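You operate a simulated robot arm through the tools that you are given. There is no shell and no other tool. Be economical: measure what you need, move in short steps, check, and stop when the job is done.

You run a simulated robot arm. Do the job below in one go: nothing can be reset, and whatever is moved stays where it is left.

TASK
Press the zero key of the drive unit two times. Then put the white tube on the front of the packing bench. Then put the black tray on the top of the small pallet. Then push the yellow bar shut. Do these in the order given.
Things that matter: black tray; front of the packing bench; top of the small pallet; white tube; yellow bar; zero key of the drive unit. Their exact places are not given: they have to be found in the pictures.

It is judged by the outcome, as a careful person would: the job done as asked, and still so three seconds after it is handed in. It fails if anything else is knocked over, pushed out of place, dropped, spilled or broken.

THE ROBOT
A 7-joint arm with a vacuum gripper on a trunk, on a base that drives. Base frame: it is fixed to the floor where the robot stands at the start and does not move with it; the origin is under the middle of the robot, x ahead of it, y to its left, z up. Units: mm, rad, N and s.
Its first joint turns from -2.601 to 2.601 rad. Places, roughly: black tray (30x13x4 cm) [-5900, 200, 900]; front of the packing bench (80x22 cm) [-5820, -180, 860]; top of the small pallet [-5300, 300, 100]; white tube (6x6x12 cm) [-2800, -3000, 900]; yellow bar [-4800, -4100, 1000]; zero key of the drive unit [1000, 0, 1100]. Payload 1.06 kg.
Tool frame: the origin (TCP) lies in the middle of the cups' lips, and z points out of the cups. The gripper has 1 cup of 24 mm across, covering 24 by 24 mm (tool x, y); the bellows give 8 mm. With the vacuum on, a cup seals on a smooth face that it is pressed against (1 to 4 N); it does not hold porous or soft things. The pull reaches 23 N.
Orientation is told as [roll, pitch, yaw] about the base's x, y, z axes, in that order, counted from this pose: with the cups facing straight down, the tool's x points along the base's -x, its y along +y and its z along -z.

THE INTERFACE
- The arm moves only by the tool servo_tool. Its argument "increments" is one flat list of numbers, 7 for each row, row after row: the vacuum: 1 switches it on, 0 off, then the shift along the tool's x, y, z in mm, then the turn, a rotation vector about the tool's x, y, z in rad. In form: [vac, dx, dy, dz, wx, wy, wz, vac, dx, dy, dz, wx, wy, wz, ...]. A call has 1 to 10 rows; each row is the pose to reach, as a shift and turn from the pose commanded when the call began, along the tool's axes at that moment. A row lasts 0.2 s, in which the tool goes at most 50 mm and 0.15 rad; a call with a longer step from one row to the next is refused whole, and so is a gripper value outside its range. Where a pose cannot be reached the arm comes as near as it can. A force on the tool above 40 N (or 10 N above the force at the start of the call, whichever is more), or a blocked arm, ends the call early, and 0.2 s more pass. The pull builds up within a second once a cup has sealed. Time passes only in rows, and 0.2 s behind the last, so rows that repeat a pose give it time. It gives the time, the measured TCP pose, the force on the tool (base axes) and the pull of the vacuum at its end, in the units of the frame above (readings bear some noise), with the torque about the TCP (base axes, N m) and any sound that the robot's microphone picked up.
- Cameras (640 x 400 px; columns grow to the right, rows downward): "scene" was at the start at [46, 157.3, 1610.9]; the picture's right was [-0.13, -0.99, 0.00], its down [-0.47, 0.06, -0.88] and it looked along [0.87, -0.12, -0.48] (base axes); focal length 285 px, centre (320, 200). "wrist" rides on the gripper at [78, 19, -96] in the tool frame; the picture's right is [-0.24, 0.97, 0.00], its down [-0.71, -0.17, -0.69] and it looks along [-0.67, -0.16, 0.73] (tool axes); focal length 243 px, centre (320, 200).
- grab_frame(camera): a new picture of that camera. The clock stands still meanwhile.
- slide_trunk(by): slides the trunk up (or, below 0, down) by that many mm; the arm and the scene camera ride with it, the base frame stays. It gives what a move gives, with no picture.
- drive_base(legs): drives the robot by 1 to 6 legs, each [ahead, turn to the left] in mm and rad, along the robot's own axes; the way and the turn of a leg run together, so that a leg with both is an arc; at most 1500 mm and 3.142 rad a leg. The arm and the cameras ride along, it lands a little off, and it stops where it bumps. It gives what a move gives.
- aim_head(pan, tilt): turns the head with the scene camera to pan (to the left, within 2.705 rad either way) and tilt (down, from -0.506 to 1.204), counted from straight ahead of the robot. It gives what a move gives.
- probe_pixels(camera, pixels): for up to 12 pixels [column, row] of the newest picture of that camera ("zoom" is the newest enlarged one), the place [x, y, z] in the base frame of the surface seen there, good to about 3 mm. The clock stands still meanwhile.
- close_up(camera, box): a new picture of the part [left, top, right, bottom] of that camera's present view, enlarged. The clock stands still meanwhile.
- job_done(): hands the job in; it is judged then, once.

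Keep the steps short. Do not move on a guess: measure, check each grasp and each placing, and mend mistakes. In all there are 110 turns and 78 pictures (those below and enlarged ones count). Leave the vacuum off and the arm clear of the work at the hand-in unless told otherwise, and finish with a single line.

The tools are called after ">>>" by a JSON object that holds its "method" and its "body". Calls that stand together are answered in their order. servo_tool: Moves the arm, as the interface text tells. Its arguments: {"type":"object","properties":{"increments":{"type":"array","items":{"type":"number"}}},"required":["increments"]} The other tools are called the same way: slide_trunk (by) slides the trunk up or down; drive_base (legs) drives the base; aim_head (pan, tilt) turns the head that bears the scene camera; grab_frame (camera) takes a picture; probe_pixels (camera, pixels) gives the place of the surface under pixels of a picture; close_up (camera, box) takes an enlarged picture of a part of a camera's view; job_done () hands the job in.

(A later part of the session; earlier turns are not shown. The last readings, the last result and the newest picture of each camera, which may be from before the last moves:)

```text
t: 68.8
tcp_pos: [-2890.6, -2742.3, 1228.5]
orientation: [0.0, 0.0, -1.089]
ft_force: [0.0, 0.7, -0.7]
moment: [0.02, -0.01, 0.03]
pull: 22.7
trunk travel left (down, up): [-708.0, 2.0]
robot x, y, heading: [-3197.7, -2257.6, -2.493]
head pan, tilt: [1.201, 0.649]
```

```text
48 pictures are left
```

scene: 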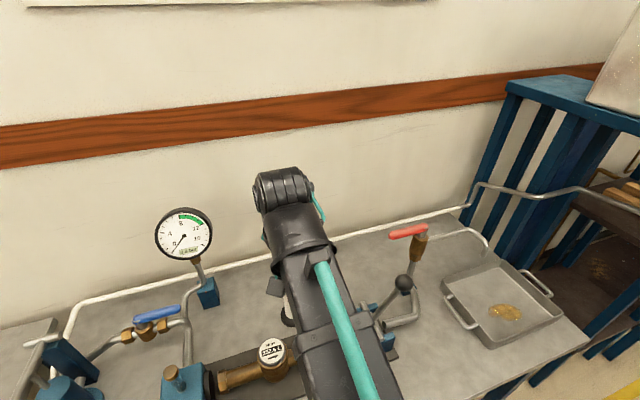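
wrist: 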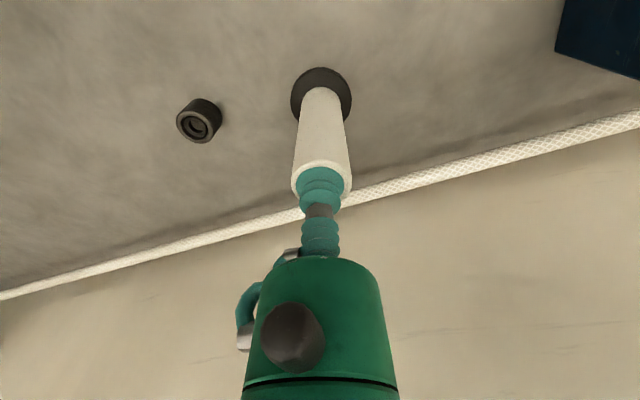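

The way is clear. I'll swing right on a 573 mm arc, in two halves, with the tube held.

>>> {"method": "servo_tool", "body": {"increments": [1, -1.7, -45.7, 0, 0, 0, 0.08, 1, 0.2, -91.5, 0, 0, 0, 0.16, 1, 5.8, -137, 0, 0, 0, 0.24, 1, 15, -181.9, 0, 0, 0, 0.32, 1, 27.7, -225.9, 0, 0, 0, 0.4, 1, 44, -268.8, 0, 0, 0, 0.48, 1, 63.6, -310.2, 0, 0, 0, 0.56, 1, 86.4, -349.9, 0, 0, 0, 0.64, 1, 112.3, -387.8, 0, 0, 0, 0.72, 1, 141.3, -423.3, 0, 0, 0, 0.8]}}

>>> {"method": "servo_tool", "body": {"increments": [1, -1.7, -45.7, 0, 0, 0, 0.08, 1, 0.2, -91.5, 0, 0, 0, 0.16, 1, 5.8, -137, 0, 0, 0, 0.24, 1, 15, -181.9, 0, 0, 0, 0.32, 1, 27.7, -225.9, 0, 0, 0, 0.4, 1, 44, -268.8, 0, 0, 0, 0.48, 1, 63.6, -310.2, 0, 0, 0, 0.56, 1, 63.6, -310.2, 0, 0, 0, 0.56]}}

>>> {"method": "aim_head", "body": {"pan": -0.6, "tilt": 0.35}}

>>> {"method": "grab_frame", "body": {"camera": "scene"}}

```text
t: 71.0
tcp_pos: [-3331.2, -2813.9, 1231.4]
orientation: [0.002, 0.001, -1.888]
ft_force: [-0.1, 0.6, -1.9]
moment: [-0.01, 0.04, 0.01]
pull: 22.8
trunk travel left (down, up): [-708.0, 2.0]
robot x, y, heading: [-3194.7, -2254.3, -2.489]
head pan, tilt: [1.201, 0.649]
```

```text
t: 72.8
tcp_pos: [-3606.3, -2657.0, 1231.8]
orientation: [-0.001, 0.001, -2.449]
ft_force: [-0.1, -0.1, -0.9]
moment: [-0.03, 0.0, 0.01]
pull: 22.9
trunk travel left (down, up): [-708.0, 2.0]
robot x, y, heading: [-3197.4, -2256.7, -2.492]
head pan, tilt: [1.201, 0.649]
```

```text
t: 74.5
tcp_pos: [-3606.7, -2657.8, 1230.0]
orientation: [0.003, 0.002, -2.449]
ft_force: [-0.1, 0.3, -0.7]
moment: [0.0, -0.04, 0.01]
pull: 22.9
trunk travel left (down, up): [-708.0, 2.0]
robot x, y, heading: [-3195.8, -2253.0, -2.491]
head pan, tilt: [-0.6, 0.351]
```

```text
47 pictures are left
```

scene: 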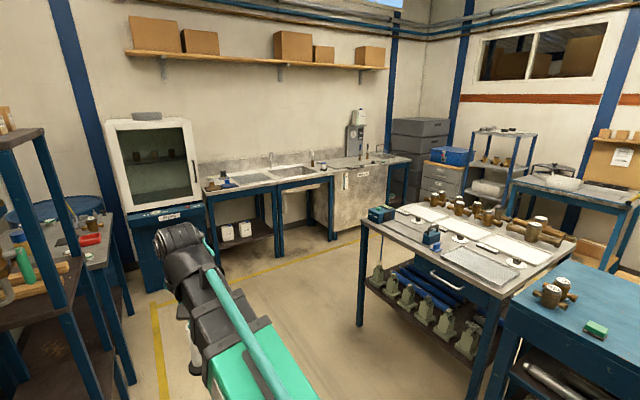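

The tube is held, arm is ahead. I'll measure the room ahead to plan the drive around the island's end.

>>> {"method": "probe_pixels", "body": {"camera": "scene", "pixels": [[358, 325], [362, 225], [468, 395], [330, 235], [395, 240], [240, 265], [560, 190], [440, 170], [590, 250], [340, 260], [120, 360], [158, 282]]}}

>>> {"method": "close_up", "body": {"camera": "scene", "box": [340, 90, 640, 290]}}

```text
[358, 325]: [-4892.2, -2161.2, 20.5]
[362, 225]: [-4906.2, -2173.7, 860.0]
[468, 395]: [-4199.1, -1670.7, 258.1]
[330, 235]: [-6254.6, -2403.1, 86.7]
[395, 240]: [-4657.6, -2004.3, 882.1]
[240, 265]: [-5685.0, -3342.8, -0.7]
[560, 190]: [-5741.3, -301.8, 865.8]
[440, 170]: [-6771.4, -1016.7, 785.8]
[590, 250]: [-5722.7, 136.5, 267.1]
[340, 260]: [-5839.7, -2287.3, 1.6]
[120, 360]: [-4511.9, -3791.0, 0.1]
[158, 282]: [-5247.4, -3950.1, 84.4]
```

```text
2.00 times, centred on (490, 190) of scene
```

zoom: 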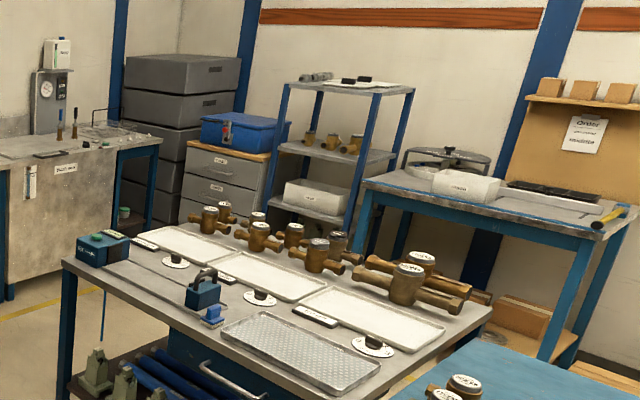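

>>> {"method": "probe_pixels", "body": {"camera": "zoom", "pixels": [[485, 312], [170, 225], [560, 225], [370, 200], [430, 215], [540, 345], [620, 230], [520, 195], [560, 190], [590, 365], [640, 395], [330, 240]]}}

```text
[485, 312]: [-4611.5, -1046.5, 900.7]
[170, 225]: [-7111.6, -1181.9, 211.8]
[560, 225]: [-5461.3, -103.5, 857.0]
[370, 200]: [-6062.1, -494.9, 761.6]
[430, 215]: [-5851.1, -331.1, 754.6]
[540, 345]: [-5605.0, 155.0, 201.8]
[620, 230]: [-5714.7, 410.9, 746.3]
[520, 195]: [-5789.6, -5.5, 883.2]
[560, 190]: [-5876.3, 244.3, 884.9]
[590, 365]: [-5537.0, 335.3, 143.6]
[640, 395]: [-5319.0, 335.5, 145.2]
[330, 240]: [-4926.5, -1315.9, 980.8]
```

Island end table ends at d≈5254 down the aisle; packing bench is behind it. I'll drive to past the island's end, then turn right.

>>> {"method": "drive_base", "body": {"legs": [[0, -0.03], [1400, 0], [440, 0]]}}

>>> {"method": "drive_base", "body": {"legs": [[0, -1.571]]}}

>>> {"method": "aim_head", "body": {"pan": -0.35, "tilt": 0.45}}

>>> {"method": "grab_frame", "body": {"camera": "scene"}}

```text
t: 84.3
tcp_pos: [-5138.5, -3722.0, 1230.3]
orientation: [0.001, 0.001, -2.492]
ft_force: [-0.5, -0.3, -1.8]
moment: [0.02, 0.01, 0.0]
pull: 23.0
trunk travel left (down, up): [-708.0, 2.0]
robot x, y, heading: [-4712.4, -3340.1, -2.533]
head pan, tilt: [-0.6, 0.351]
```

```text
t: 88.5
tcp_pos: [-5086.3, -2903.8, 1230.8]
orientation: [0.001, 0.0, 2.205]
ft_force: [0.1, 0.0, -1.2]
moment: [-0.05, -0.02, 0.0]
pull: 22.7
trunk travel left (down, up): [-708.0, 2.0]
robot x, y, heading: [-4711.7, -3334.0, 2.157]
head pan, tilt: [-0.6, 0.351]
```

```text
t: 89.3
tcp_pos: [-5086.6, -2902.9, 1230.4]
orientation: [0.0, -0.001, 2.204]
ft_force: [0.2, -0.1, -2.1]
moment: [-0.01, -0.02, 0.01]
pull: 23.0
trunk travel left (down, up): [-708.0, 2.0]
robot x, y, heading: [-4707.4, -3335.5, 2.163]
head pan, tilt: [-0.351, 0.45]
```

```text
45 pictures are left
```

scene: 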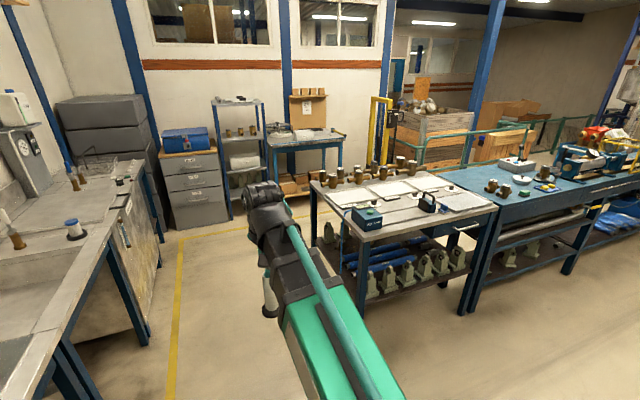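

>>> {"method": "probe_pixels", "body": {"camera": "scene", "pixels": [[228, 215], [268, 190], [272, 147], [342, 140], [200, 225], [320, 185], [155, 260], [310, 115], [300, 200], [335, 185], [355, 175], [230, 300]]}}

>>> {"method": "close_up", "body": {"camera": "scene", "box": [240, 70, 400, 210]}}

```text
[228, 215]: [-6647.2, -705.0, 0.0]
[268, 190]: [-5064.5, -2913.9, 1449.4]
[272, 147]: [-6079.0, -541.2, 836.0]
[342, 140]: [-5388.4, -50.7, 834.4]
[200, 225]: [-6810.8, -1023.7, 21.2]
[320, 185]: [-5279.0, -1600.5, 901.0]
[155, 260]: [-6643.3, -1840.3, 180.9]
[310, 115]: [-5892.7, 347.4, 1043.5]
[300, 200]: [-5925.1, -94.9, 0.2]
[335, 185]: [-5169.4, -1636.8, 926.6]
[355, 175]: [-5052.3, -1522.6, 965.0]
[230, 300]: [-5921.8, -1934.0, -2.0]
```

```text
2.86 times, centred on (320, 140) of scene
```

zoom: 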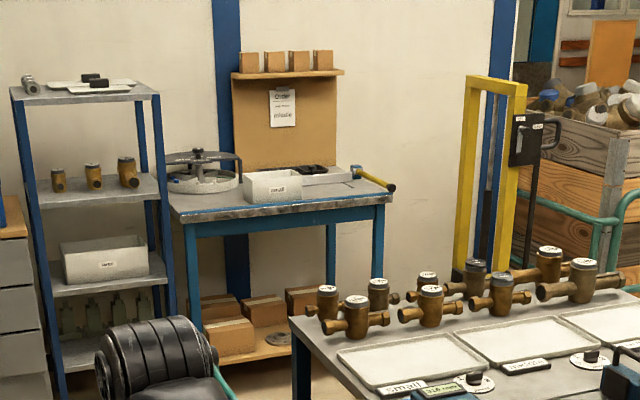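

Corridor between island (n≈-1760) and packing bench (n≈-3085) is clear. I'll drive ahead 2430 mm then turn right.

>>> {"method": "drive_base", "body": {"legs": [[1300, 0.03], [1130, 0], [0, -1.571]]}}

>>> {"method": "aim_head", "body": {"pan": 0.4, "tilt": 0.5}}

>>> {"method": "grab_frame", "body": {"camera": "scene"}}

```text
t: 104.9
tcp_pos: [-5560.5, -931.3, 1230.3]
orientation: [0.002, -0.001, 0.621]
ft_force: [0.8, -0.3, -0.9]
moment: [0.01, 0.01, 0.02]
pull: 23.0
trunk travel left (down, up): [-708.0, 2.0]
robot x, y, heading: [-6004.4, -1301.1, 0.576]
head pan, tilt: [-0.351, 0.45]
```

```text
t: 106.0
tcp_pos: [-5560.9, -930.3, 1231.4]
orientation: [0.001, 0.001, 0.622]
ft_force: [0.1, 0.4, -1.3]
moment: [0.04, 0.03, 0.02]
pull: 22.3
trunk travel left (down, up): [-708.0, 2.0]
robot x, y, heading: [-5999.6, -1302.6, 0.581]
head pan, tilt: [0.4, 0.499]
```

```text
43 pictures are left
```

scene: 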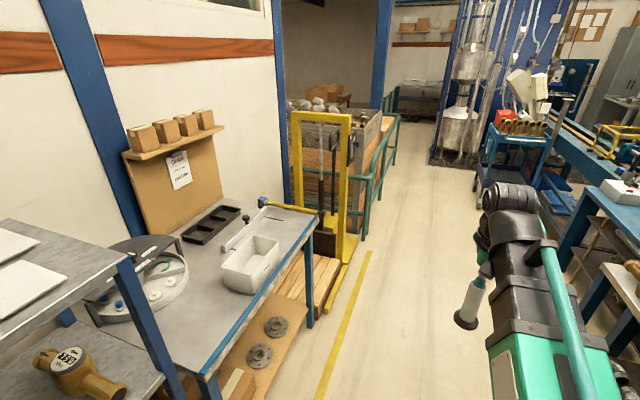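

I see the black tray at (212,223), the white box at (252,262), and the wooden pallet at (310,275) beside the yellow stacker. Measuring.

>>> {"method": "probe_pixels", "body": {"camera": "scene", "pixels": [[183, 238], [240, 208], [202, 233], [222, 220], [225, 275], [262, 290], [295, 285], [320, 260], [310, 225], [335, 310], [222, 332], [310, 300]]}}

>>> {"method": "close_up", "body": {"camera": "scene", "box": [130, 170, 370, 350]}}

```text
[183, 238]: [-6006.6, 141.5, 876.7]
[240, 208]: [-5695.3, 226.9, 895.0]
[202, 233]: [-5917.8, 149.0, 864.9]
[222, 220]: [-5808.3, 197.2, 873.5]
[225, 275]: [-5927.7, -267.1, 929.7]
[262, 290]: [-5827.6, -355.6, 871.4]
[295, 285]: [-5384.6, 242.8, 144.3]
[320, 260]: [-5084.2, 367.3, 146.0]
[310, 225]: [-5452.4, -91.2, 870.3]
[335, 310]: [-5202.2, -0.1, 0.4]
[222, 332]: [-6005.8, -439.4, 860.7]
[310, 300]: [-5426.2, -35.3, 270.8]
```

```text
2.22 times, centred on (250, 260) of scene
```

zoom: 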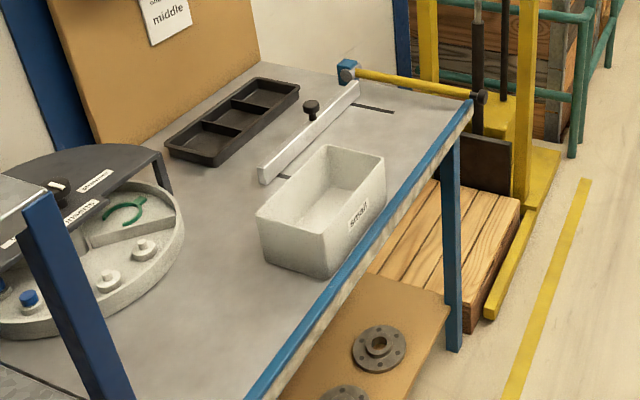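

Free spot left of the white box on the bench front; tray centre near (-5855,190). I'll drive to a station ~450 mm before the bench and turn to face it.

>>> {"method": "drive_base", "body": {"legs": [[0, 0.24], [1040, 0]]}}

>>> {"method": "aim_head", "body": {"pan": 1.0, "tilt": 0.8}}

>>> {"method": "grab_frame", "body": {"camera": "scene"}}

```text
t: 112.3
tcp_pos: [-4923.6, -68.6, 1230.2]
orientation: [0.0, 0.001, 0.846]
ft_force: [0.7, -0.8, -1.1]
moment: [-0.01, -0.02, -0.01]
pull: 22.4
trunk travel left (down, up): [-708.0, 2.0]
robot x, y, heading: [-5271.4, -530.2, 0.807]
head pan, tilt: [0.4, 0.499]
```

```text
t: 113.3
tcp_pos: [-4922.7, -71.2, 1230.6]
orientation: [-0.001, 0.0, 0.845]
ft_force: [0.4, -1.1, -0.8]
moment: [0.0, -0.02, 0.0]
pull: 22.9
trunk travel left (down, up): [-708.0, 2.0]
robot x, y, heading: [-5267.1, -530.7, 0.804]
head pan, tilt: [1.0, 0.799]
```

```text
41 pictures are left
```

scene: 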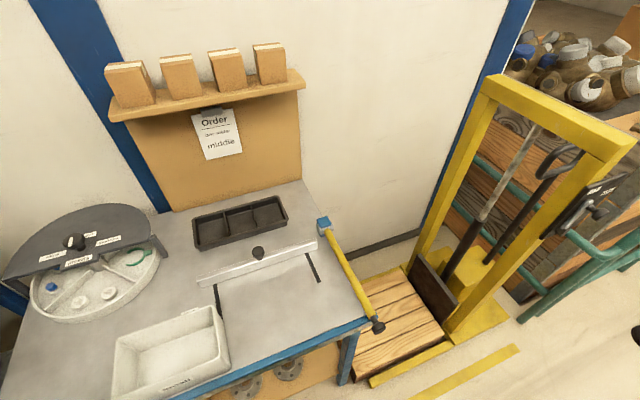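

Station is right. Measuring the mast, pallet, tray and free bench area before swinging the arm.

>>> {"method": "probe_pixels", "body": {"camera": "scene", "pixels": [[488, 85], [620, 145], [500, 250], [352, 320], [405, 270], [440, 330], [360, 375], [90, 330], [120, 350], [60, 350], [222, 335], [375, 325]]}}

>>> {"method": "probe_pixels", "body": {"camera": "scene", "pixels": [[195, 220], [281, 197], [287, 219], [200, 248], [225, 210], [258, 206], [210, 232], [240, 222], [268, 215], [150, 230], [340, 270], [258, 252]]}}

```text
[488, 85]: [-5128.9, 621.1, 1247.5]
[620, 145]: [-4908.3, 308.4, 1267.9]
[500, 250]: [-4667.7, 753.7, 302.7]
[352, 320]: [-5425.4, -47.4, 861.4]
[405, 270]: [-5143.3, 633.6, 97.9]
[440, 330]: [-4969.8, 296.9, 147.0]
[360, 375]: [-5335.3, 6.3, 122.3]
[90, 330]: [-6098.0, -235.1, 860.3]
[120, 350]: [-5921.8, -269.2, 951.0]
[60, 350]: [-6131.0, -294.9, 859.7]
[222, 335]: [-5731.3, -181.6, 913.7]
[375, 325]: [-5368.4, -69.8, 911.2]
```

```text
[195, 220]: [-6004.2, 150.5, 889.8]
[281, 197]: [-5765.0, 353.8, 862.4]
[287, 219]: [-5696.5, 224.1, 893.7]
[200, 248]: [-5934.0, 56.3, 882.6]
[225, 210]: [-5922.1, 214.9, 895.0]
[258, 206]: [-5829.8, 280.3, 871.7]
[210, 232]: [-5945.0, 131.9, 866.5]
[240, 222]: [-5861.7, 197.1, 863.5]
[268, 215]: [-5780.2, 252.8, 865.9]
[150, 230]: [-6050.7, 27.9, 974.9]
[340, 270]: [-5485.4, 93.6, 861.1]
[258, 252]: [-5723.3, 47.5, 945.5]
```

Everything on the bench is below 980 mm and the mast is outside the swing. I'll swing the arm left on a 575 mm arc, in two calls.

>>> {"method": "servo_tool", "body": {"increments": [1, 5.5, 45.6, 0, 0, 0, -0.08, 1, 14.7, 90.7, 0, 0, 0, -0.16, 1, 27.4, 134.9, 0, 0, 0, -0.24, 1, 43.6, 177.9, 0, 0, 0, -0.32, 1, 63.2, 219.5, 0, 0, 0, -0.4, 1, 86, 259.4, 0, 0, 0, -0.48, 1, 112, 297.4, 0, 0, 0, -0.56, 1, 140.9, 333.1, 0, 0, 0, -0.64, 1, 172.6, 366.5, 0, 0, 0, -0.72, 1, 206.9, 397.2, 0, 0, 0, -0.8]}}

>>> {"method": "servo_tool", "body": {"increments": [1, 5.5, 45.6, 0, 0, 0, -0.08, 1, 14.7, 90.7, 0, 0, 0, -0.16, 1, 27.4, 134.9, 0, 0, 0, -0.24, 1, 43.6, 177.9, 0, 0, 0, -0.32, 1, 63.2, 219.5, 0, 0, 0, -0.4, 1, 86, 259.4, 0, 0, 0, -0.48, 1, 112, 297.4, 0, 0, 0, -0.56, 1, 140.9, 333.1, 0, 0, 0, -0.64, 1, 172.6, 366.5, 0, 0, 0, -0.72, 1, 206.9, 397.2, 0, 0, 0, -0.8]}}

```text
t: 115.5
tcp_pos: [-5359.4, 35.6, 1228.8]
orientation: [0.0, -0.002, 1.646]
ft_force: [0.7, 0.2, -1.0]
moment: [-0.03, 0.0, 0.02]
pull: 22.8
trunk travel left (down, up): [-708.0, 2.0]
robot x, y, heading: [-5267.5, -529.2, 0.803]
head pan, tilt: [1.0, 0.799]
```

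```text
t: 117.7
tcp_pos: [-5743.6, -202.1, 1232.1]
orientation: [0.001, -0.001, 2.448]
ft_force: [0.4, 0.0, -1.8]
moment: [0.01, -0.02, 0.03]
pull: 23.0
trunk travel left (down, up): [-708.0, 2.0]
robot x, y, heading: [-5268.9, -528.7, 0.806]
head pan, tilt: [1.0, 0.799]
```

Now straight to above the spot (-5999, -347).

>>> {"method": "servo_tool", "body": {"increments": [1, -14.8, 39.2, 0, 0, 0, -0.064, 1, -29.6, 78.4, 0, 0, 0, -0.128, 1, -44.4, 117.6, 0, 0, 0, -0.192, 1, -59.2, 156.8, 0, 0, 0, -0.256, 1, -74, 196, 0, 0, 0, -0.32, 1, -88.8, 235.2, 0, 0, 0, -0.384, 1, -103.4, 274.5, 0, 0, 0, -0.45, 1, -103.4, 274.5, 0, 0, 0, -0.45]}}

>>> {"method": "grab_frame", "body": {"camera": "wrist"}}

>>> {"method": "aim_head", "body": {"pan": 1.9, "tilt": 0.8}}

>>> {"method": "grab_frame", "body": {"camera": "scene"}}

```text
t: 119.7
tcp_pos: [-5988.3, -309.2, 1234.7]
orientation: [0.0, -0.01, 2.854]
ft_force: [-0.1, 0.2, -0.6]
moment: [-0.03, 0.01, 0.0]
pull: 23.1
trunk travel left (down, up): [-708.0, 2.0]
robot x, y, heading: [-5274.3, -527.5, 0.803]
head pan, tilt: [1.0, 0.799]
stopped in row 8: the arm was blocked; the commanded pose is now the measured one
```

```text
40 pictures are left
```

wrist: 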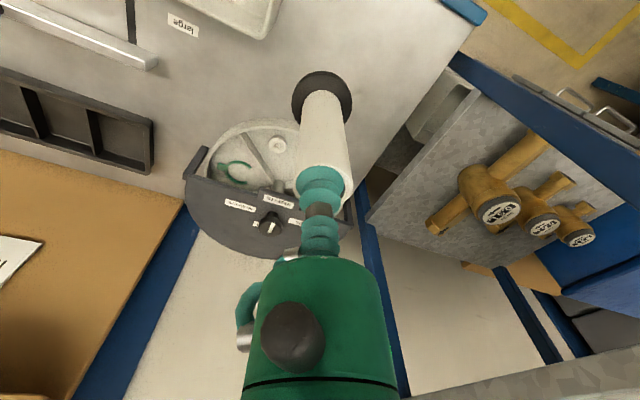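

```text
t: 120.9
tcp_pos: [-5988.9, -309.9, 1235.2]
orientation: [0.0, -0.005, 2.853]
ft_force: [0.0, 0.3, -2.1]
moment: [0.01, 0.0, -0.01]
pull: 22.6
trunk travel left (down, up): [-708.0, 2.0]
robot x, y, heading: [-5267.5, -529.4, 0.806]
head pan, tilt: [1.901, 0.799]
```

```text
39 pictures are left
```

scene: 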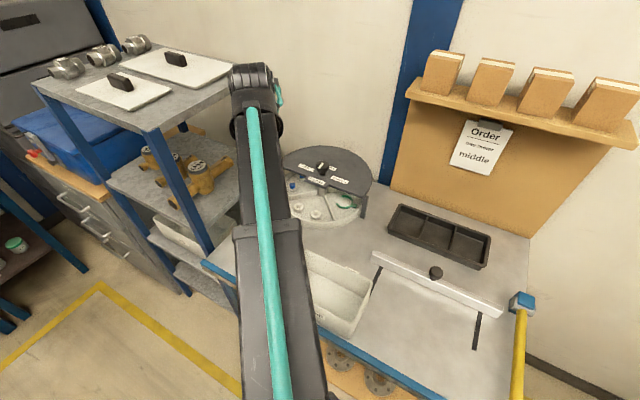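

The wrist came up against the rack's top shelf corner on the left, so this spot is too close to it. I'll back off and use the free space right of the white box: (-5609, -51).

>>> {"method": "probe_pixels", "body": {"camera": "scene", "pixels": [[150, 130], [232, 92], [240, 75], [228, 70], [200, 265]]}}

>>> {"method": "servo_tool", "body": {"increments": [1, 29, -35.5, 0, 0, 0, 0.066, 1, 58, -71, 0, 0, 0, 0.132, 1, 87, -106.5, 0, 0, 0, 0.198, 1, 116, -142, 0, 0, 0, 0.264, 1, 145, -177.5, 0, 0, 0, 0.33, 1, 174, -213, 0, 0, 0, 0.396, 1, 203, -248.5, 0, 0, 0, 0.462, 1, 232, -284, 0, 0, 0, 0.528, 1, 261, -319.5, 0, 0, 0, 0.594, 1, 290, -355, 0, 0, 0, 0.66]}}

>>> {"method": "grab_frame", "body": {"camera": "scene"}}

```text
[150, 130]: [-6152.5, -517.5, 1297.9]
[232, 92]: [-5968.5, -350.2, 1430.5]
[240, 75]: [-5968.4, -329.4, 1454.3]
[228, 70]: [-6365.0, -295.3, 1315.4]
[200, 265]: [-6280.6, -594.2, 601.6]
```

```text
t: 123.1
tcp_pos: [-5608.4, -51.7, 1230.4]
orientation: [0.005, -0.004, 2.196]
ft_force: [0.2, 0.3, -1.7]
moment: [-0.01, 0.0, -0.01]
pull: 22.8
trunk travel left (down, up): [-708.0, 2.0]
robot x, y, heading: [-5268.2, -529.2, 0.803]
head pan, tilt: [1.901, 0.799]
```

```text
38 pictures are left
```

scene: 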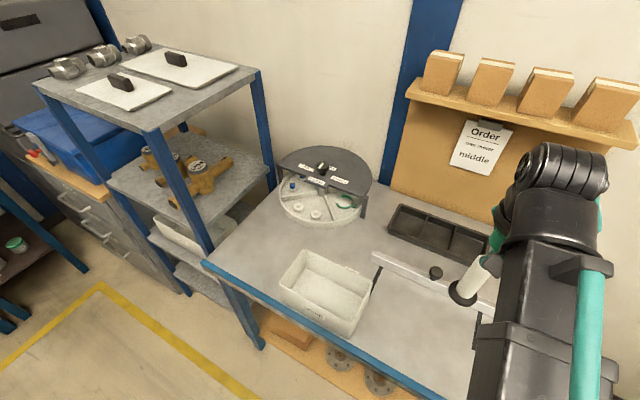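

The rack is unmoved. The tube is now over free bench at (-5608,-52). I'll lower to ~10 mm above contact.

>>> {"method": "servo_tool", "body": {"increments": [1, 0, 0, 45, 0, 0, 0, 1, 0, 0, 90, 0, 0, 0, 1, 0, 0, 135, 0, 0, 0, 1, 0, 0, 180, 0, 0, 0, 1, 0, 0, 220, 0, 0, 0, 1, 0, 0, 243, 0, 0, 0, 1, 0, 0, 243, 0, 0, 0]}}

>>> {"method": "grab_frame", "body": {"camera": "wrist"}}

```text
t: 124.7
tcp_pos: [-5609.6, -48.4, 989.7]
orientation: [0.006, -0.006, 2.194]
ft_force: [0.3, -0.2, -1.8]
moment: [0.03, 0.0, 0.04]
pull: 22.9
trunk travel left (down, up): [-708.0, 2.0]
robot x, y, heading: [-5268.6, -529.4, 0.807]
head pan, tilt: [1.901, 0.799]
```

```text
37 pictures are left
```

wrist: 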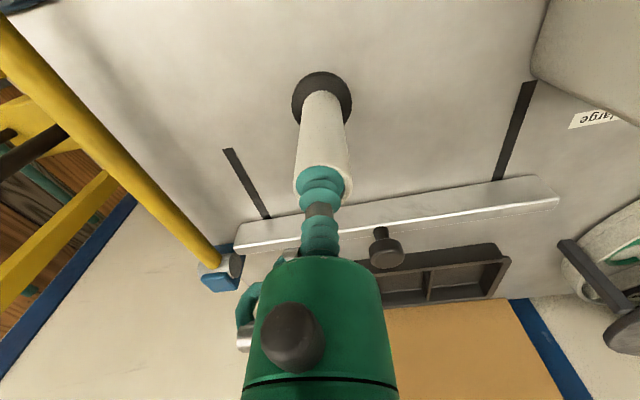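

Clear spot below. Lowering the last millimetres slowly, watching the force.

>>> {"method": "servo_tool", "body": {"increments": [1, 0, 0, 6, 0.006, 0.006, 0, 1, 0, 0, 10, 0.006, 0.006, 0, 1, 0, 0, 12, 0.006, 0.006, 0, 1, 0, 0, 13.5, 0.006, 0.006, 0]}}

```text
t: 125.7
tcp_pos: [-5612.1, -50.4, 977.2]
orientation: [-0.003, 0.002, 2.195]
ft_force: [0.2, 0.5, -1.5]
moment: [-0.02, -0.01, 0.03]
pull: 22.4
trunk travel left (down, up): [-708.0, 2.0]
robot x, y, heading: [-5271.2, -528.7, 0.805]
head pan, tilt: [1.901, 0.799]
```

>>> {"method": "servo_tool", "body": {"increments": [1, 0, 0, 1.5, 0, 0, 0, 1, 0, 0, 3, 0, 0, 0]}}

```text
t: 126.3
tcp_pos: [-5611.3, -49.5, 973.8]
orientation: [-0.002, 0.0, 2.194]
ft_force: [-0.3, 2.6, 15.0]
moment: [0.04, 0.03, 0.0]
pull: 22.7
trunk travel left (down, up): [-708.0, 2.0]
robot x, y, heading: [-5273.7, -529.6, 0.809]
head pan, tilt: [1.901, 0.799]
```

It is standing on the bench (15 N). I'll ease up 1 mm, switch the vacuum off, wait, then lift.

>>> {"method": "servo_tool", "body": {"increments": [1, 0, 0, -1, 0, 0, 0, 0, 0, 0, -1, 0, 0, 0, 0, 0, 0, -1, 0, 0, 0, 0, 0, 0, -1, 0, 0, 0, 0, 0, 0, -1, 0, 0, 0]}}

>>> {"method": "servo_tool", "body": {"increments": [0, 0, 0, -2, 0, 0, 0, 0, 0, 0, -5, 0, 0, 0, 0, 0, 0, -25, 0, 0, 0, 0, 0, 0, -70, 0, 0, 0, 0, 0, 0, -110, 0, 0, 0]}}

>>> {"method": "grab_frame", "body": {"camera": "wrist"}}

```text
t: 127.5
tcp_pos: [-5612.1, -51.4, 974.7]
orientation: [-0.001, 0.002, 2.195]
ft_force: [-0.7, 0.3, -0.2]
moment: [0.0, 0.0, -0.01]
pull: 0.0
trunk travel left (down, up): [-708.0, 2.0]
robot x, y, heading: [-5271.7, -530.0, 0.804]
head pan, tilt: [1.901, 0.799]
```

```text
t: 128.7
tcp_pos: [-5614.1, -51.8, 1084.1]
orientation: [-0.001, 0.003, 2.195]
ft_force: [0.9, 0.3, 0.7]
moment: [-0.02, -0.02, 0.02]
pull: 0.0
trunk travel left (down, up): [-708.0, 2.0]
robot x, y, heading: [-5267.2, -528.6, 0.81]
head pan, tilt: [1.901, 0.799]
```

```text
36 pictures are left
```

wrist: 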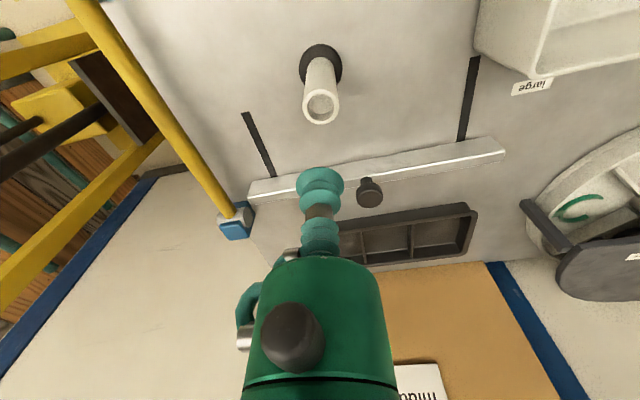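

The tube stands on the bench front. Next the black tray; I'll measure the shelf edge above it and the tray itself.

>>> {"method": "probe_pixels", "body": {"camera": "scene", "pixels": [[412, 97], [470, 108], [520, 125], [610, 140], [600, 100], [490, 95]]}}

>>> {"method": "probe_pixels", "body": {"camera": "wrist", "pixels": [[425, 238], [398, 242], [355, 245], [437, 235], [412, 232], [475, 210], [468, 245], [343, 226], [390, 262], [455, 230], [375, 247], [405, 255]]}}

```text
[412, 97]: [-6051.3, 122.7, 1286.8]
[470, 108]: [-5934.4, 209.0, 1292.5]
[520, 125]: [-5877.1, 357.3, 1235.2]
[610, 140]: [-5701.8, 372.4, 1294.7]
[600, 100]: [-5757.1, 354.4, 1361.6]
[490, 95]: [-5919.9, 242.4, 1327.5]
```

```text
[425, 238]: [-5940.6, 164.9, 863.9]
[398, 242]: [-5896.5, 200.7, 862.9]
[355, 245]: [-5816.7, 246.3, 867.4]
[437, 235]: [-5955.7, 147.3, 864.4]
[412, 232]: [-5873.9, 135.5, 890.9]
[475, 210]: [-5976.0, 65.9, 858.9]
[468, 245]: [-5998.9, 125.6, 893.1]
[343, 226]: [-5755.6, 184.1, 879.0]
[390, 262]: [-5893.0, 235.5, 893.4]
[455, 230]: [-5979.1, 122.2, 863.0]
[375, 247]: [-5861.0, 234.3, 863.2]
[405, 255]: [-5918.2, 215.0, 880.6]
```

Shelf edge sits at z ≥1287, 65 mm beyond the tray centre, so the wrist (top ≈ TCP+225) passes beneath if TCP is around 990. I'll go forward 180, lower 95, then forward over the tray centre (-5846,189).

>>> {"method": "servo_tool", "body": {"increments": [0, -45, 8, 0, 0, 0, 0, 0, -90, 16, 0, 0, 0, 0, 0, -135, 24, 0, 0, 0, 0, 0, -180, 31, 0, 0, 0, 0, 0, -180, 31, 48, 0, 0, 0, 0, -180, 31, 95, 0, 0, 0, 0, -220, 38, 95, 0, 0, 0, 0, -260, 45, 95, 0, 0, 0, 0, -300, 52, 95, 0, 0, 0, 0, -335, 58, 95, 0, 0, 0]}}

>>> {"method": "grab_frame", "body": {"camera": "wrist"}}

```text
t: 130.9
tcp_pos: [-5857.4, 186.4, 991.2]
orientation: [0.0, 0.003, 2.196]
ft_force: [0.4, -0.5, 0.3]
moment: [-0.01, -0.01, 0.01]
pull: 0.1
trunk travel left (down, up): [-708.0, 2.0]
robot x, y, heading: [-5268.1, -528.1, 0.798]
head pan, tilt: [1.901, 0.799]
```

```text
35 pictures are left
```

wrist: 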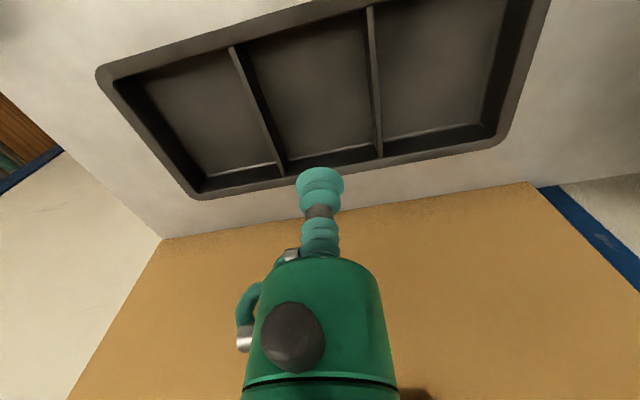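

Middle cell is in view. Measuring its floor and dividers.

>>> {"method": "probe_pixels", "body": {"camera": "wrist", "pixels": [[315, 85], [290, 155], [372, 140], [365, 40], [255, 60], [200, 190], [495, 135], [104, 78], [258, 110], [376, 80], [330, 150]]}}

```text
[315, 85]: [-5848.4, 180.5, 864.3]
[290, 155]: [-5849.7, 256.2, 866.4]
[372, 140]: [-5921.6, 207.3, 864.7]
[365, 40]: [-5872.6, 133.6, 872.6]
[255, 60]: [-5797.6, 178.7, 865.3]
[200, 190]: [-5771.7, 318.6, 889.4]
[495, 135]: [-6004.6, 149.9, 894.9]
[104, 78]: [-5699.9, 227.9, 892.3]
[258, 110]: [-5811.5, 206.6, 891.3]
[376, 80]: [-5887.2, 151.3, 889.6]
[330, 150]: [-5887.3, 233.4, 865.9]
```

Tray centre is (-5852,189), floor z 864.5. I'll descend to ~10 mm above the floor with the vacuum on, then press lightly.

>>> {"method": "servo_tool", "body": {"increments": [1, 1, -5, 40, 0, 0, 0, 1, 1, -5, 80, 0, 0, 0, 1, 1, -5, 110, 0, 0, 0, 1, 1, -5, 120, 0, 0, 0, 1, 1, -5, 125, 0, 0, 0, 1, 1, -5, 128.5, 0, 0, 0, 1, 1, -5, 128.5, 0, 0, 0, 1, 1, -5, 128.5, 0, 0, 0]}}

```text
t: 132.7
tcp_pos: [-5849.4, 188.9, 860.8]
orientation: [-0.001, 0.0, 2.195]
ft_force: [-5.1, 4.9, 16.7]
moment: [-0.01, -0.01, 0.05]
pull: 23.2
trunk travel left (down, up): [-708.0, 2.0]
robot x, y, heading: [-5269.2, -529.1, 0.804]
head pan, tilt: [1.901, 0.799]
```

Sealed (23.2 N). Lift 45 mm and check.

>>> {"method": "servo_tool", "body": {"increments": [1, 0, 0, -4, 0, 0, 0, 1, 0, 0, -15, 0, 0, 0, 1, 0, 0, -45, 0, 0, 0, 1, 0, 0, -45, 0, 0, 0]}}

>>> {"method": "grab_frame", "body": {"camera": "wrist"}}

```text
t: 133.7
tcp_pos: [-5850.8, 187.0, 905.4]
orientation: [-0.002, 0.002, 2.195]
ft_force: [0.0, -0.2, -2.9]
moment: [-0.03, -0.02, -0.04]
pull: 22.9
trunk travel left (down, up): [-708.0, 2.0]
robot x, y, heading: [-5270.4, -528.1, 0.801]
head pan, tilt: [1.901, 0.799]
```

```text
34 pictures are left
```

wrist: 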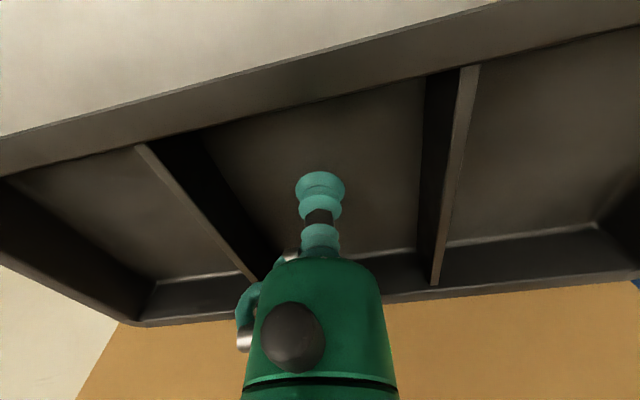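

Tray held level. I'll raise to 1010 (under the shelf), pull back 90 mm, then raise to 1150 to pass over the tube, and pull back to short radius.

>>> {"method": "servo_tool", "body": {"increments": [1, 0, 0, -40, 0, 0, 0, 1, 0, 0, -80, 0, 0, 0, 1, 0, 0, -105, 0, 0, 0, 1, 35, 0, -105, 0, 0, 0, 1, 70, 0, -105, 0, 0, 0, 1, 95, 0, -105, 0, 0, 0, 1, 95, 0, -150, 0, 0, 0, 1, 95, 0, -195, 0, 0, 0, 1, 95, 0, -240, 0, 0, 0, 1, 95, 0, -245, 0, 0, 0]}}

>>> {"method": "servo_tool", "body": {"increments": [1, 35, 0, 0, 0, 0, 0, 1, 70, 0, 0, 0, 0, 0, 1, 105, 0, 0, 0, 0, 0, 1, 140, 0, 0, 0, 0, 0, 1, 175, 0, 0, 0, 0, 0, 1, 210, 0, 0, 0, 0, 0, 1, 230, 0, 0, 0, 0, 0, 1, 230, 0, 0, 0, 0, 0]}}

>>> {"method": "aim_head", "body": {"pan": 0.9, "tilt": 0.8}}

>>> {"method": "grab_frame", "body": {"camera": "scene"}}

```text
t: 135.9
tcp_pos: [-5792.6, 112.1, 1153.2]
orientation: [-0.002, 0.001, 2.196]
ft_force: [1.3, 0.2, -2.3]
moment: [-0.01, -0.06, 0.0]
pull: 23.2
trunk travel left (down, up): [-708.0, 2.0]
robot x, y, heading: [-5271.0, -529.8, 0.805]
head pan, tilt: [1.901, 0.799]
```

```text
t: 137.7
tcp_pos: [-5660.2, -76.6, 1152.4]
orientation: [-0.002, 0.002, 2.195]
ft_force: [0.0, 0.0, -3.0]
moment: [-0.01, -0.01, 0.01]
pull: 23.0
trunk travel left (down, up): [-708.0, 2.0]
robot x, y, heading: [-5273.1, -531.6, 0.806]
head pan, tilt: [1.901, 0.799]
```

```text
t: 138.9
tcp_pos: [-5660.7, -77.5, 1151.7]
orientation: [-0.002, 0.003, 2.196]
ft_force: [-0.5, 0.3, -2.8]
moment: [-0.02, -0.01, 0.03]
pull: 22.7
trunk travel left (down, up): [-708.0, 2.0]
robot x, y, heading: [-5267.0, -532.7, 0.801]
head pan, tilt: [0.901, 0.799]
```

```text
33 pictures are left
```

scene: 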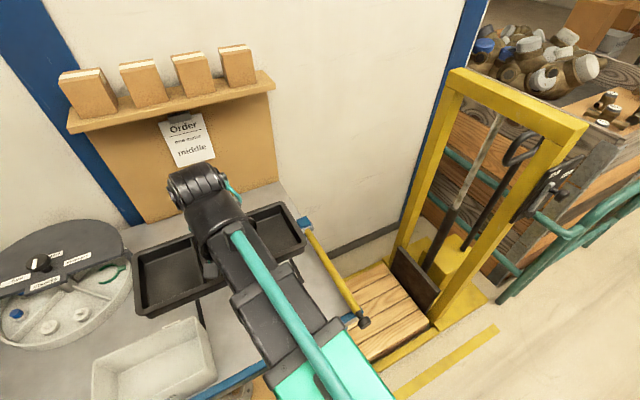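

Tray is aloft. Measuring the pallet's top outline and the stacker's black plate.

>>> {"method": "probe_pixels", "body": {"camera": "scene", "pixels": [[383, 264], [345, 282], [430, 322], [380, 358], [400, 300], [392, 255], [435, 300], [370, 300], [415, 330], [440, 380], [580, 125], [360, 290]]}}

>>> {"method": "close_up", "body": {"camera": "scene", "box": [300, 210, 500, 390]}}

```text
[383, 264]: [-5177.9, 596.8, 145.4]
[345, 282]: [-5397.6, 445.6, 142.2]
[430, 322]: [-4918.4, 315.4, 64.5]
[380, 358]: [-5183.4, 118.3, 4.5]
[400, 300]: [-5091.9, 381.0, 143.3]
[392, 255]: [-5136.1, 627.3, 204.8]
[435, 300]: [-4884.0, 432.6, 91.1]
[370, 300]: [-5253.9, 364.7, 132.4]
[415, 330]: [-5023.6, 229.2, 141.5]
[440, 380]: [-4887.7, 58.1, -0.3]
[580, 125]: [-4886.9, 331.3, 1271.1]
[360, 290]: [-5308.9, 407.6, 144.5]
```

```text
2.22 times, centred on (400, 300) of scene
```

zoom: 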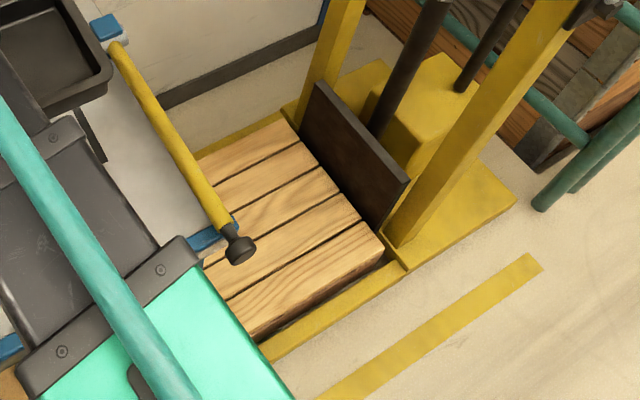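

Pallet: d 3869–4345, n −3489…−3095; target centre is about (-5252, 298), top z ≈ 144. I'll shift the base 320 mm along the bench so that the arm reaches the pallet between bench and stacker.

>>> {"method": "drive_base", "body": {"legs": [[0, -0.32], [320, 0]]}}

>>> {"method": "aim_head", "body": {"pan": 1.3, "tilt": 0.9}}

>>> {"method": "grab_frame", "body": {"camera": "scene"}}

```text
t: 142.1
tcp_pos: [-5215.3, 175.0, 1151.5]
orientation: [-0.001, 0.002, 1.881]
ft_force: [-0.1, 0.0, -2.3]
moment: [-0.04, 0.03, -0.01]
pull: 22.6
trunk travel left (down, up): [-708.0, 2.0]
robot x, y, heading: [-4985.0, -377.9, 0.491]
head pan, tilt: [0.901, 0.799]
```

```text
t: 143.0
tcp_pos: [-5215.6, 173.5, 1151.6]
orientation: [-0.002, 0.004, 1.881]
ft_force: [-0.4, 0.3, -3.3]
moment: [-0.04, -0.02, 0.02]
pull: 22.9
trunk travel left (down, up): [-708.0, 2.0]
robot x, y, heading: [-4984.4, -375.3, 0.496]
head pan, tilt: [1.3, 0.901]
```

```text
31 pictures are left
```

scene: 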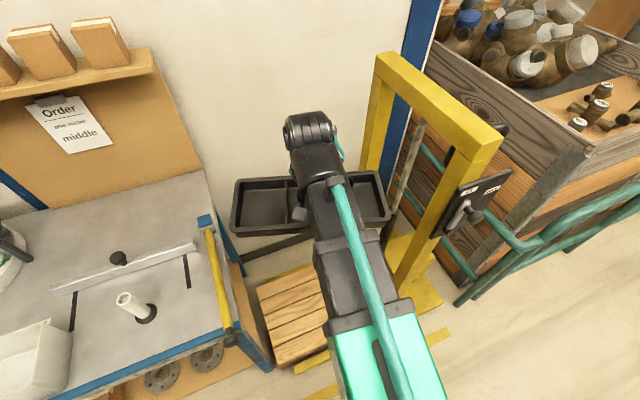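

Tube is still standing. Tray near target; I'll move forward 129 mm and turn it back 0.31 rad to line up with the pallet, still at height. I'll also check the pallet's left end.

>>> {"method": "probe_pixels", "body": {"camera": "scene", "pixels": [[262, 292], [276, 355], [318, 350], [300, 310], [305, 272], [240, 330], [225, 325]]}}

>>> {"method": "servo_tool", "body": {"increments": [1, -33, -1, 0, 0, 0, -0.08, 1, -66, -2, 0, 0, 0, -0.16, 1, -99, -3, 0, 0, 0, -0.24, 1, -129, -3, 0, 0, 0, -0.312, 1, -129, -3, 0, 0, 0, -0.312]}}

>>> {"method": "slide_trunk", "body": {"by": -400}}

>>> {"method": "grab_frame", "body": {"camera": "wrist"}}

```text
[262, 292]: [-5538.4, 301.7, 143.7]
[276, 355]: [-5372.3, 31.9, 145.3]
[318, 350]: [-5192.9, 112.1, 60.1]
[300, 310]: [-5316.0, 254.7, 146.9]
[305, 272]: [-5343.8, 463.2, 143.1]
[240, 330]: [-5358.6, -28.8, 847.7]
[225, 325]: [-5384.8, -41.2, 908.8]
```

```text
t: 144.2
tcp_pos: [-5250.0, 297.9, 1153.4]
orientation: [-0.001, 0.003, 2.196]
ft_force: [-0.5, 0.0, -2.2]
moment: [0.01, 0.02, -0.03]
pull: 22.9
trunk travel left (down, up): [-708.0, 2.0]
robot x, y, heading: [-4984.2, -374.2, 0.491]
head pan, tilt: [1.3, 0.901]
```

```text
t: 148.0
tcp_pos: [-5250.2, 298.6, 753.3]
orientation: [0.0, 0.002, 2.193]
ft_force: [0.9, -0.2, -2.5]
moment: [0.01, -0.02, 0.01]
pull: 22.6
trunk travel left (down, up): [-308.0, 402.0]
robot x, y, heading: [-4984.6, -374.4, 0.491]
head pan, tilt: [1.3, 0.901]
```

```text
30 pictures are left
```

wrist: 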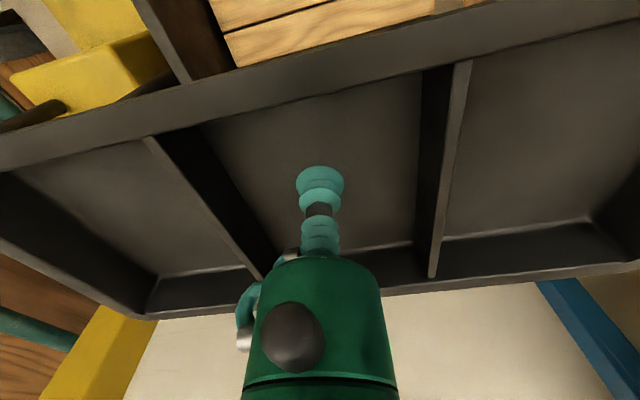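

Alignment is good. Lower the trunk another 300 mm.

>>> {"method": "slide_trunk", "body": {"by": -300}}

>>> {"method": "aim_head", "body": {"pan": 1.3, "tilt": 0.7}}

>>> {"method": "grab_frame", "body": {"camera": "scene"}}

```text
t: 151.0
tcp_pos: [-5249.9, 299.1, 453.6]
orientation: [-0.002, 0.003, 2.193]
ft_force: [0.2, 0.0, -2.8]
moment: [-0.01, 0.01, -0.01]
pull: 23.3
trunk travel left (down, up): [-8.0, 702.0]
robot x, y, heading: [-4982.8, -377.4, 0.488]
head pan, tilt: [1.3, 0.901]
```

```text
t: 151.7
tcp_pos: [-5249.5, 297.1, 453.9]
orientation: [-0.001, 0.0, 2.194]
ft_force: [-0.2, -0.2, -3.3]
moment: [-0.02, -0.04, 0.03]
pull: 22.7
trunk travel left (down, up): [-8.0, 702.0]
robot x, y, heading: [-4981.4, -375.2, 0.49]
head pan, tilt: [1.3, 0.7]
```

```text
29 pictures are left
```

scene: 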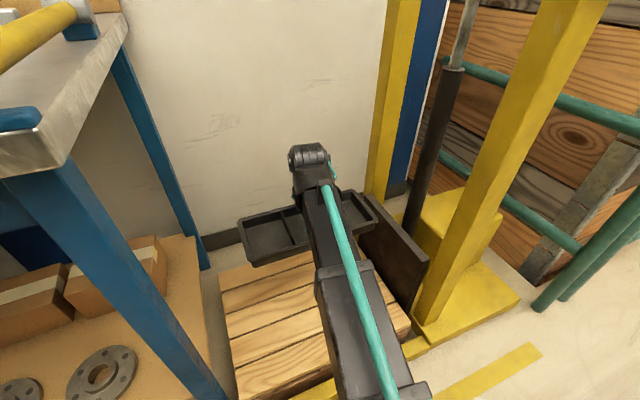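

Clear. Lowering the arm to about 12 mm above contact.

>>> {"method": "servo_tool", "body": {"increments": [1, 0, 0, 40, 0, 0, 0, 1, 0, 0, 80, 0, 0, 0, 1, 0, 0, 120, 0, 0, 0, 1, 0, 0, 160, 0, 0, 0, 1, 0, 0, 200, 0, 0, 0, 1, 0, 0, 240, 0, 0, 0, 1, 0, 0, 270, 0, 0, 0, 1, 0, 0, 290, 0, 0, 0, 1, 0, 0, 290, 0, 0, 0]}}

>>> {"method": "grab_frame", "body": {"camera": "scene"}}

```text
t: 153.7
tcp_pos: [-5247.6, 297.1, 162.7]
orientation: [-0.002, 0.002, 2.194]
ft_force: [-0.7, 0.8, -2.7]
moment: [0.0, -0.02, 0.04]
pull: 22.5
trunk travel left (down, up): [-8.0, 702.0]
robot x, y, heading: [-4985.6, -380.3, 0.489]
head pan, tilt: [1.3, 0.7]
```

```text
28 pictures are left
```

scene: 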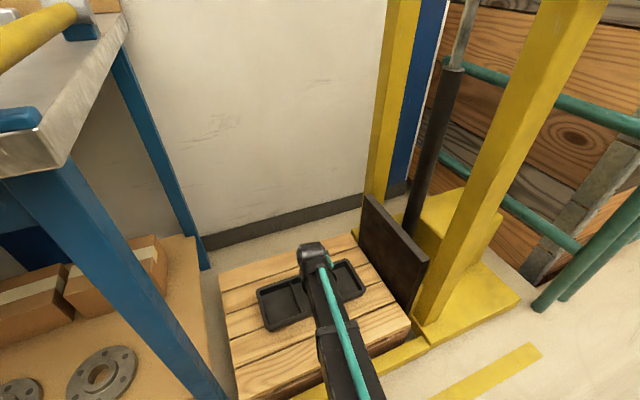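

The tray is over the middle of the pallet. Last millimetres, watching force.

>>> {"method": "servo_tool", "body": {"increments": [1, 0, 0, 5, 0, 0, 0, 1, 0, 0, 9, 0, 0, 0, 1, 0, 0, 12, 0, 0, 0, 1, 0, 0, 14, 0, 0, 0]}}

```text
t: 154.7
tcp_pos: [-5248.3, 296.2, 149.0]
orientation: [-0.001, 0.001, 2.195]
ft_force: [-0.8, -0.8, -1.2]
moment: [-0.02, 0.0, -0.03]
pull: 22.5
trunk travel left (down, up): [-8.0, 702.0]
robot x, y, heading: [-4985.2, -374.6, 0.492]
head pan, tilt: [1.3, 0.7]
```

>>> {"method": "servo_tool", "body": {"increments": [1, 0, 0, 1, 0, 0, 0, 1, 0, 0, 2, 0, 0, 0]}}

```text
t: 155.3
tcp_pos: [-5248.2, 297.0, 149.1]
orientation: [-0.003, -0.001, 2.195]
ft_force: [-0.8, 1.0, 14.0]
moment: [-0.04, 0.04, -0.04]
pull: 22.9
trunk travel left (down, up): [-8.0, 702.0]
robot x, y, heading: [-4983.7, -379.8, 0.49]
head pan, tilt: [1.3, 0.7]
```

It rests on the pallet (14 N). Ease 1 mm, release, wait, lift.

>>> {"method": "servo_tool", "body": {"increments": [1, 0, 0, -1, 0, 0, 0, 0, 0, 0, -1, 0, 0, 0, 0, 0, 0, -1, 0, 0, 0, 0, 0, 0, -1, 0, 0, 0, 0, 0, 0, -1, 0, 0, 0]}}

>>> {"method": "servo_tool", "body": {"increments": [0, 0, 0, -2, 0, 0, 0, 0, 0, 0, -6, 0, 0, 0, 0, 0, 0, -30, 0, 0, 0, 0, 0, 0, -75, 0, 0, 0, 0, 0, 0, -120, 0, 0, 0, 0, 0, 0, -165, 0, 0, 0, 0, 0, 0, -210, 0, 0, 0, 0, 0, 0, -250, 0, 0, 0, 0, 0, 0, -290, 0, 0, 0]}}

>>> {"method": "grab_frame", "body": {"camera": "scene"}}

```text
t: 156.5
tcp_pos: [-5249.0, 297.8, 148.5]
orientation: [-0.002, 0.002, 2.195]
ft_force: [0.2, 0.1, 0.6]
moment: [0.02, -0.03, 0.02]
pull: 0.1
trunk travel left (down, up): [-8.0, 702.0]
robot x, y, heading: [-4986.0, -379.8, 0.486]
head pan, tilt: [1.3, 0.7]
```

```text
t: 158.5
tcp_pos: [-5249.1, 296.8, 440.7]
orientation: [-0.001, 0.002, 2.193]
ft_force: [-0.7, 0.2, 0.6]
moment: [0.03, -0.03, 0.01]
pull: 0.0
trunk travel left (down, up): [-8.0, 702.0]
robot x, y, heading: [-4983.0, -379.5, 0.491]
head pan, tilt: [1.3, 0.7]
```

```text
27 pictures are left
```

scene: 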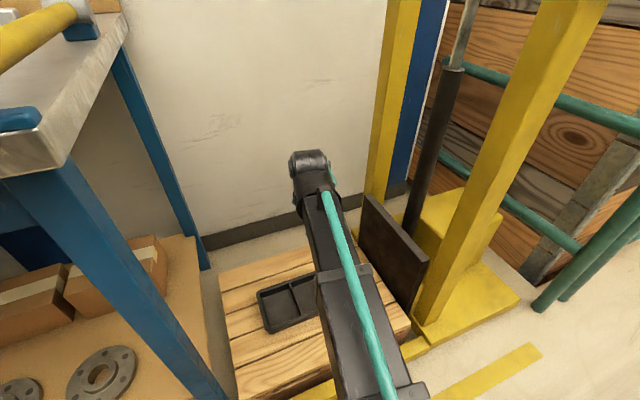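

Tray sits on the pallet. Raise the trunk, then pull the arm back to short radius.

>>> {"method": "slide_trunk", "body": {"by": 700}}

>>> {"method": "servo_tool", "body": {"increments": [0, 40, 0, 0, 0, 0, 0, 0, 80, 0, 0, 0, 0, 0, 0, 120, 0, 0, 0, 0, 0, 0, 140, 0, 0, 0, 0, 0, 0, 140, 0, 0, 0, 0, 0]}}

>>> {"method": "grab_frame", "body": {"camera": "scene"}}

>>> {"method": "drive_base", "body": {"legs": [[0, 0.13], [-700, 0]]}}

```text
refused: 700 is not a number from -400 to 400
```

```text
t: 159.7
tcp_pos: [-5167.6, 184.8, 439.7]
orientation: [-0.001, 0.003, 2.194]
ft_force: [0.1, -1.3, 0.2]
moment: [-0.03, 0.0, 0.02]
pull: 0.0
trunk travel left (down, up): [-8.0, 702.0]
robot x, y, heading: [-4984.4, -371.4, 0.488]
head pan, tilt: [1.3, 0.7]
```

```text
26 pictures are left
```

scene: 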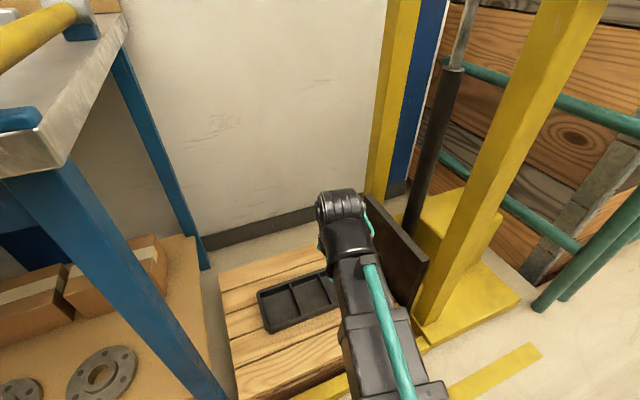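

```text
t: 162.2
tcp_pos: [-5385.6, 50.6, 439.2]
orientation: [0.001, 0.002, 2.283]
ft_force: [1.0, 0.0, 0.4]
moment: [0.04, -0.02, -0.01]
pull: 0.1
trunk travel left (down, up): [-8.0, 702.0]
robot x, y, heading: [-5148.3, -494.1, 0.583]
head pan, tilt: [1.3, 0.7]
stopped in leg 2: the robot was blocked; the commanded pose is now the measured one
```

The trunk command was refused (max 400), so the arm was still low and touched the bench end. I must undo: drive forward 180 mm, then look.

>>> {"method": "drive_base", "body": {"legs": [[180, 0]]}}

>>> {"method": "slide_trunk", "body": {"by": 400}}

>>> {"method": "slide_trunk", "body": {"by": 300}}

>>> {"method": "aim_head", "body": {"pan": 1.4, "tilt": 0.8}}

>>> {"method": "grab_frame", "body": {"camera": "scene"}}

```text
t: 163.7
tcp_pos: [-5238.6, 149.8, 439.5]
orientation: [-0.001, 0.001, 2.287]
ft_force: [1.1, -0.7, 0.3]
moment: [-0.01, 0.0, -0.02]
pull: 0.0
trunk travel left (down, up): [-8.0, 702.0]
robot x, y, heading: [-4998.2, -397.0, 0.591]
head pan, tilt: [1.3, 0.7]
```

```text
t: 167.5
tcp_pos: [-5238.4, 151.0, 839.4]
orientation: [-0.001, 0.002, 2.29]
ft_force: [-0.5, -0.7, 0.9]
moment: [0.02, 0.02, 0.01]
pull: 0.2
trunk travel left (down, up): [-408.0, 302.0]
robot x, y, heading: [-4999.4, -393.9, 0.593]
head pan, tilt: [1.3, 0.7]
```

```text
t: 170.5
tcp_pos: [-5238.3, 150.6, 1140.0]
orientation: [-0.001, 0.001, 2.287]
ft_force: [-0.6, -0.3, 0.7]
moment: [-0.04, 0.03, 0.04]
pull: 0.1
trunk travel left (down, up): [-708.0, 2.0]
robot x, y, heading: [-5001.6, -394.0, 0.594]
head pan, tilt: [1.3, 0.7]
```

```text
t: 171.2
tcp_pos: [-5238.9, 150.8, 1139.9]
orientation: [-0.001, 0.0, 2.288]
ft_force: [0.2, 0.2, 0.2]
moment: [0.03, -0.03, 0.01]
pull: 0.2
trunk travel left (down, up): [-708.0, 2.0]
robot x, y, heading: [-5002.7, -396.7, 0.594]
head pan, tilt: [1.4, 0.799]
```

```text
25 pictures are left
```

scene: 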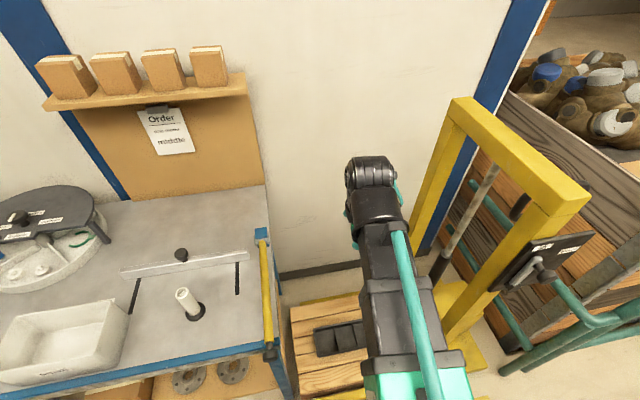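

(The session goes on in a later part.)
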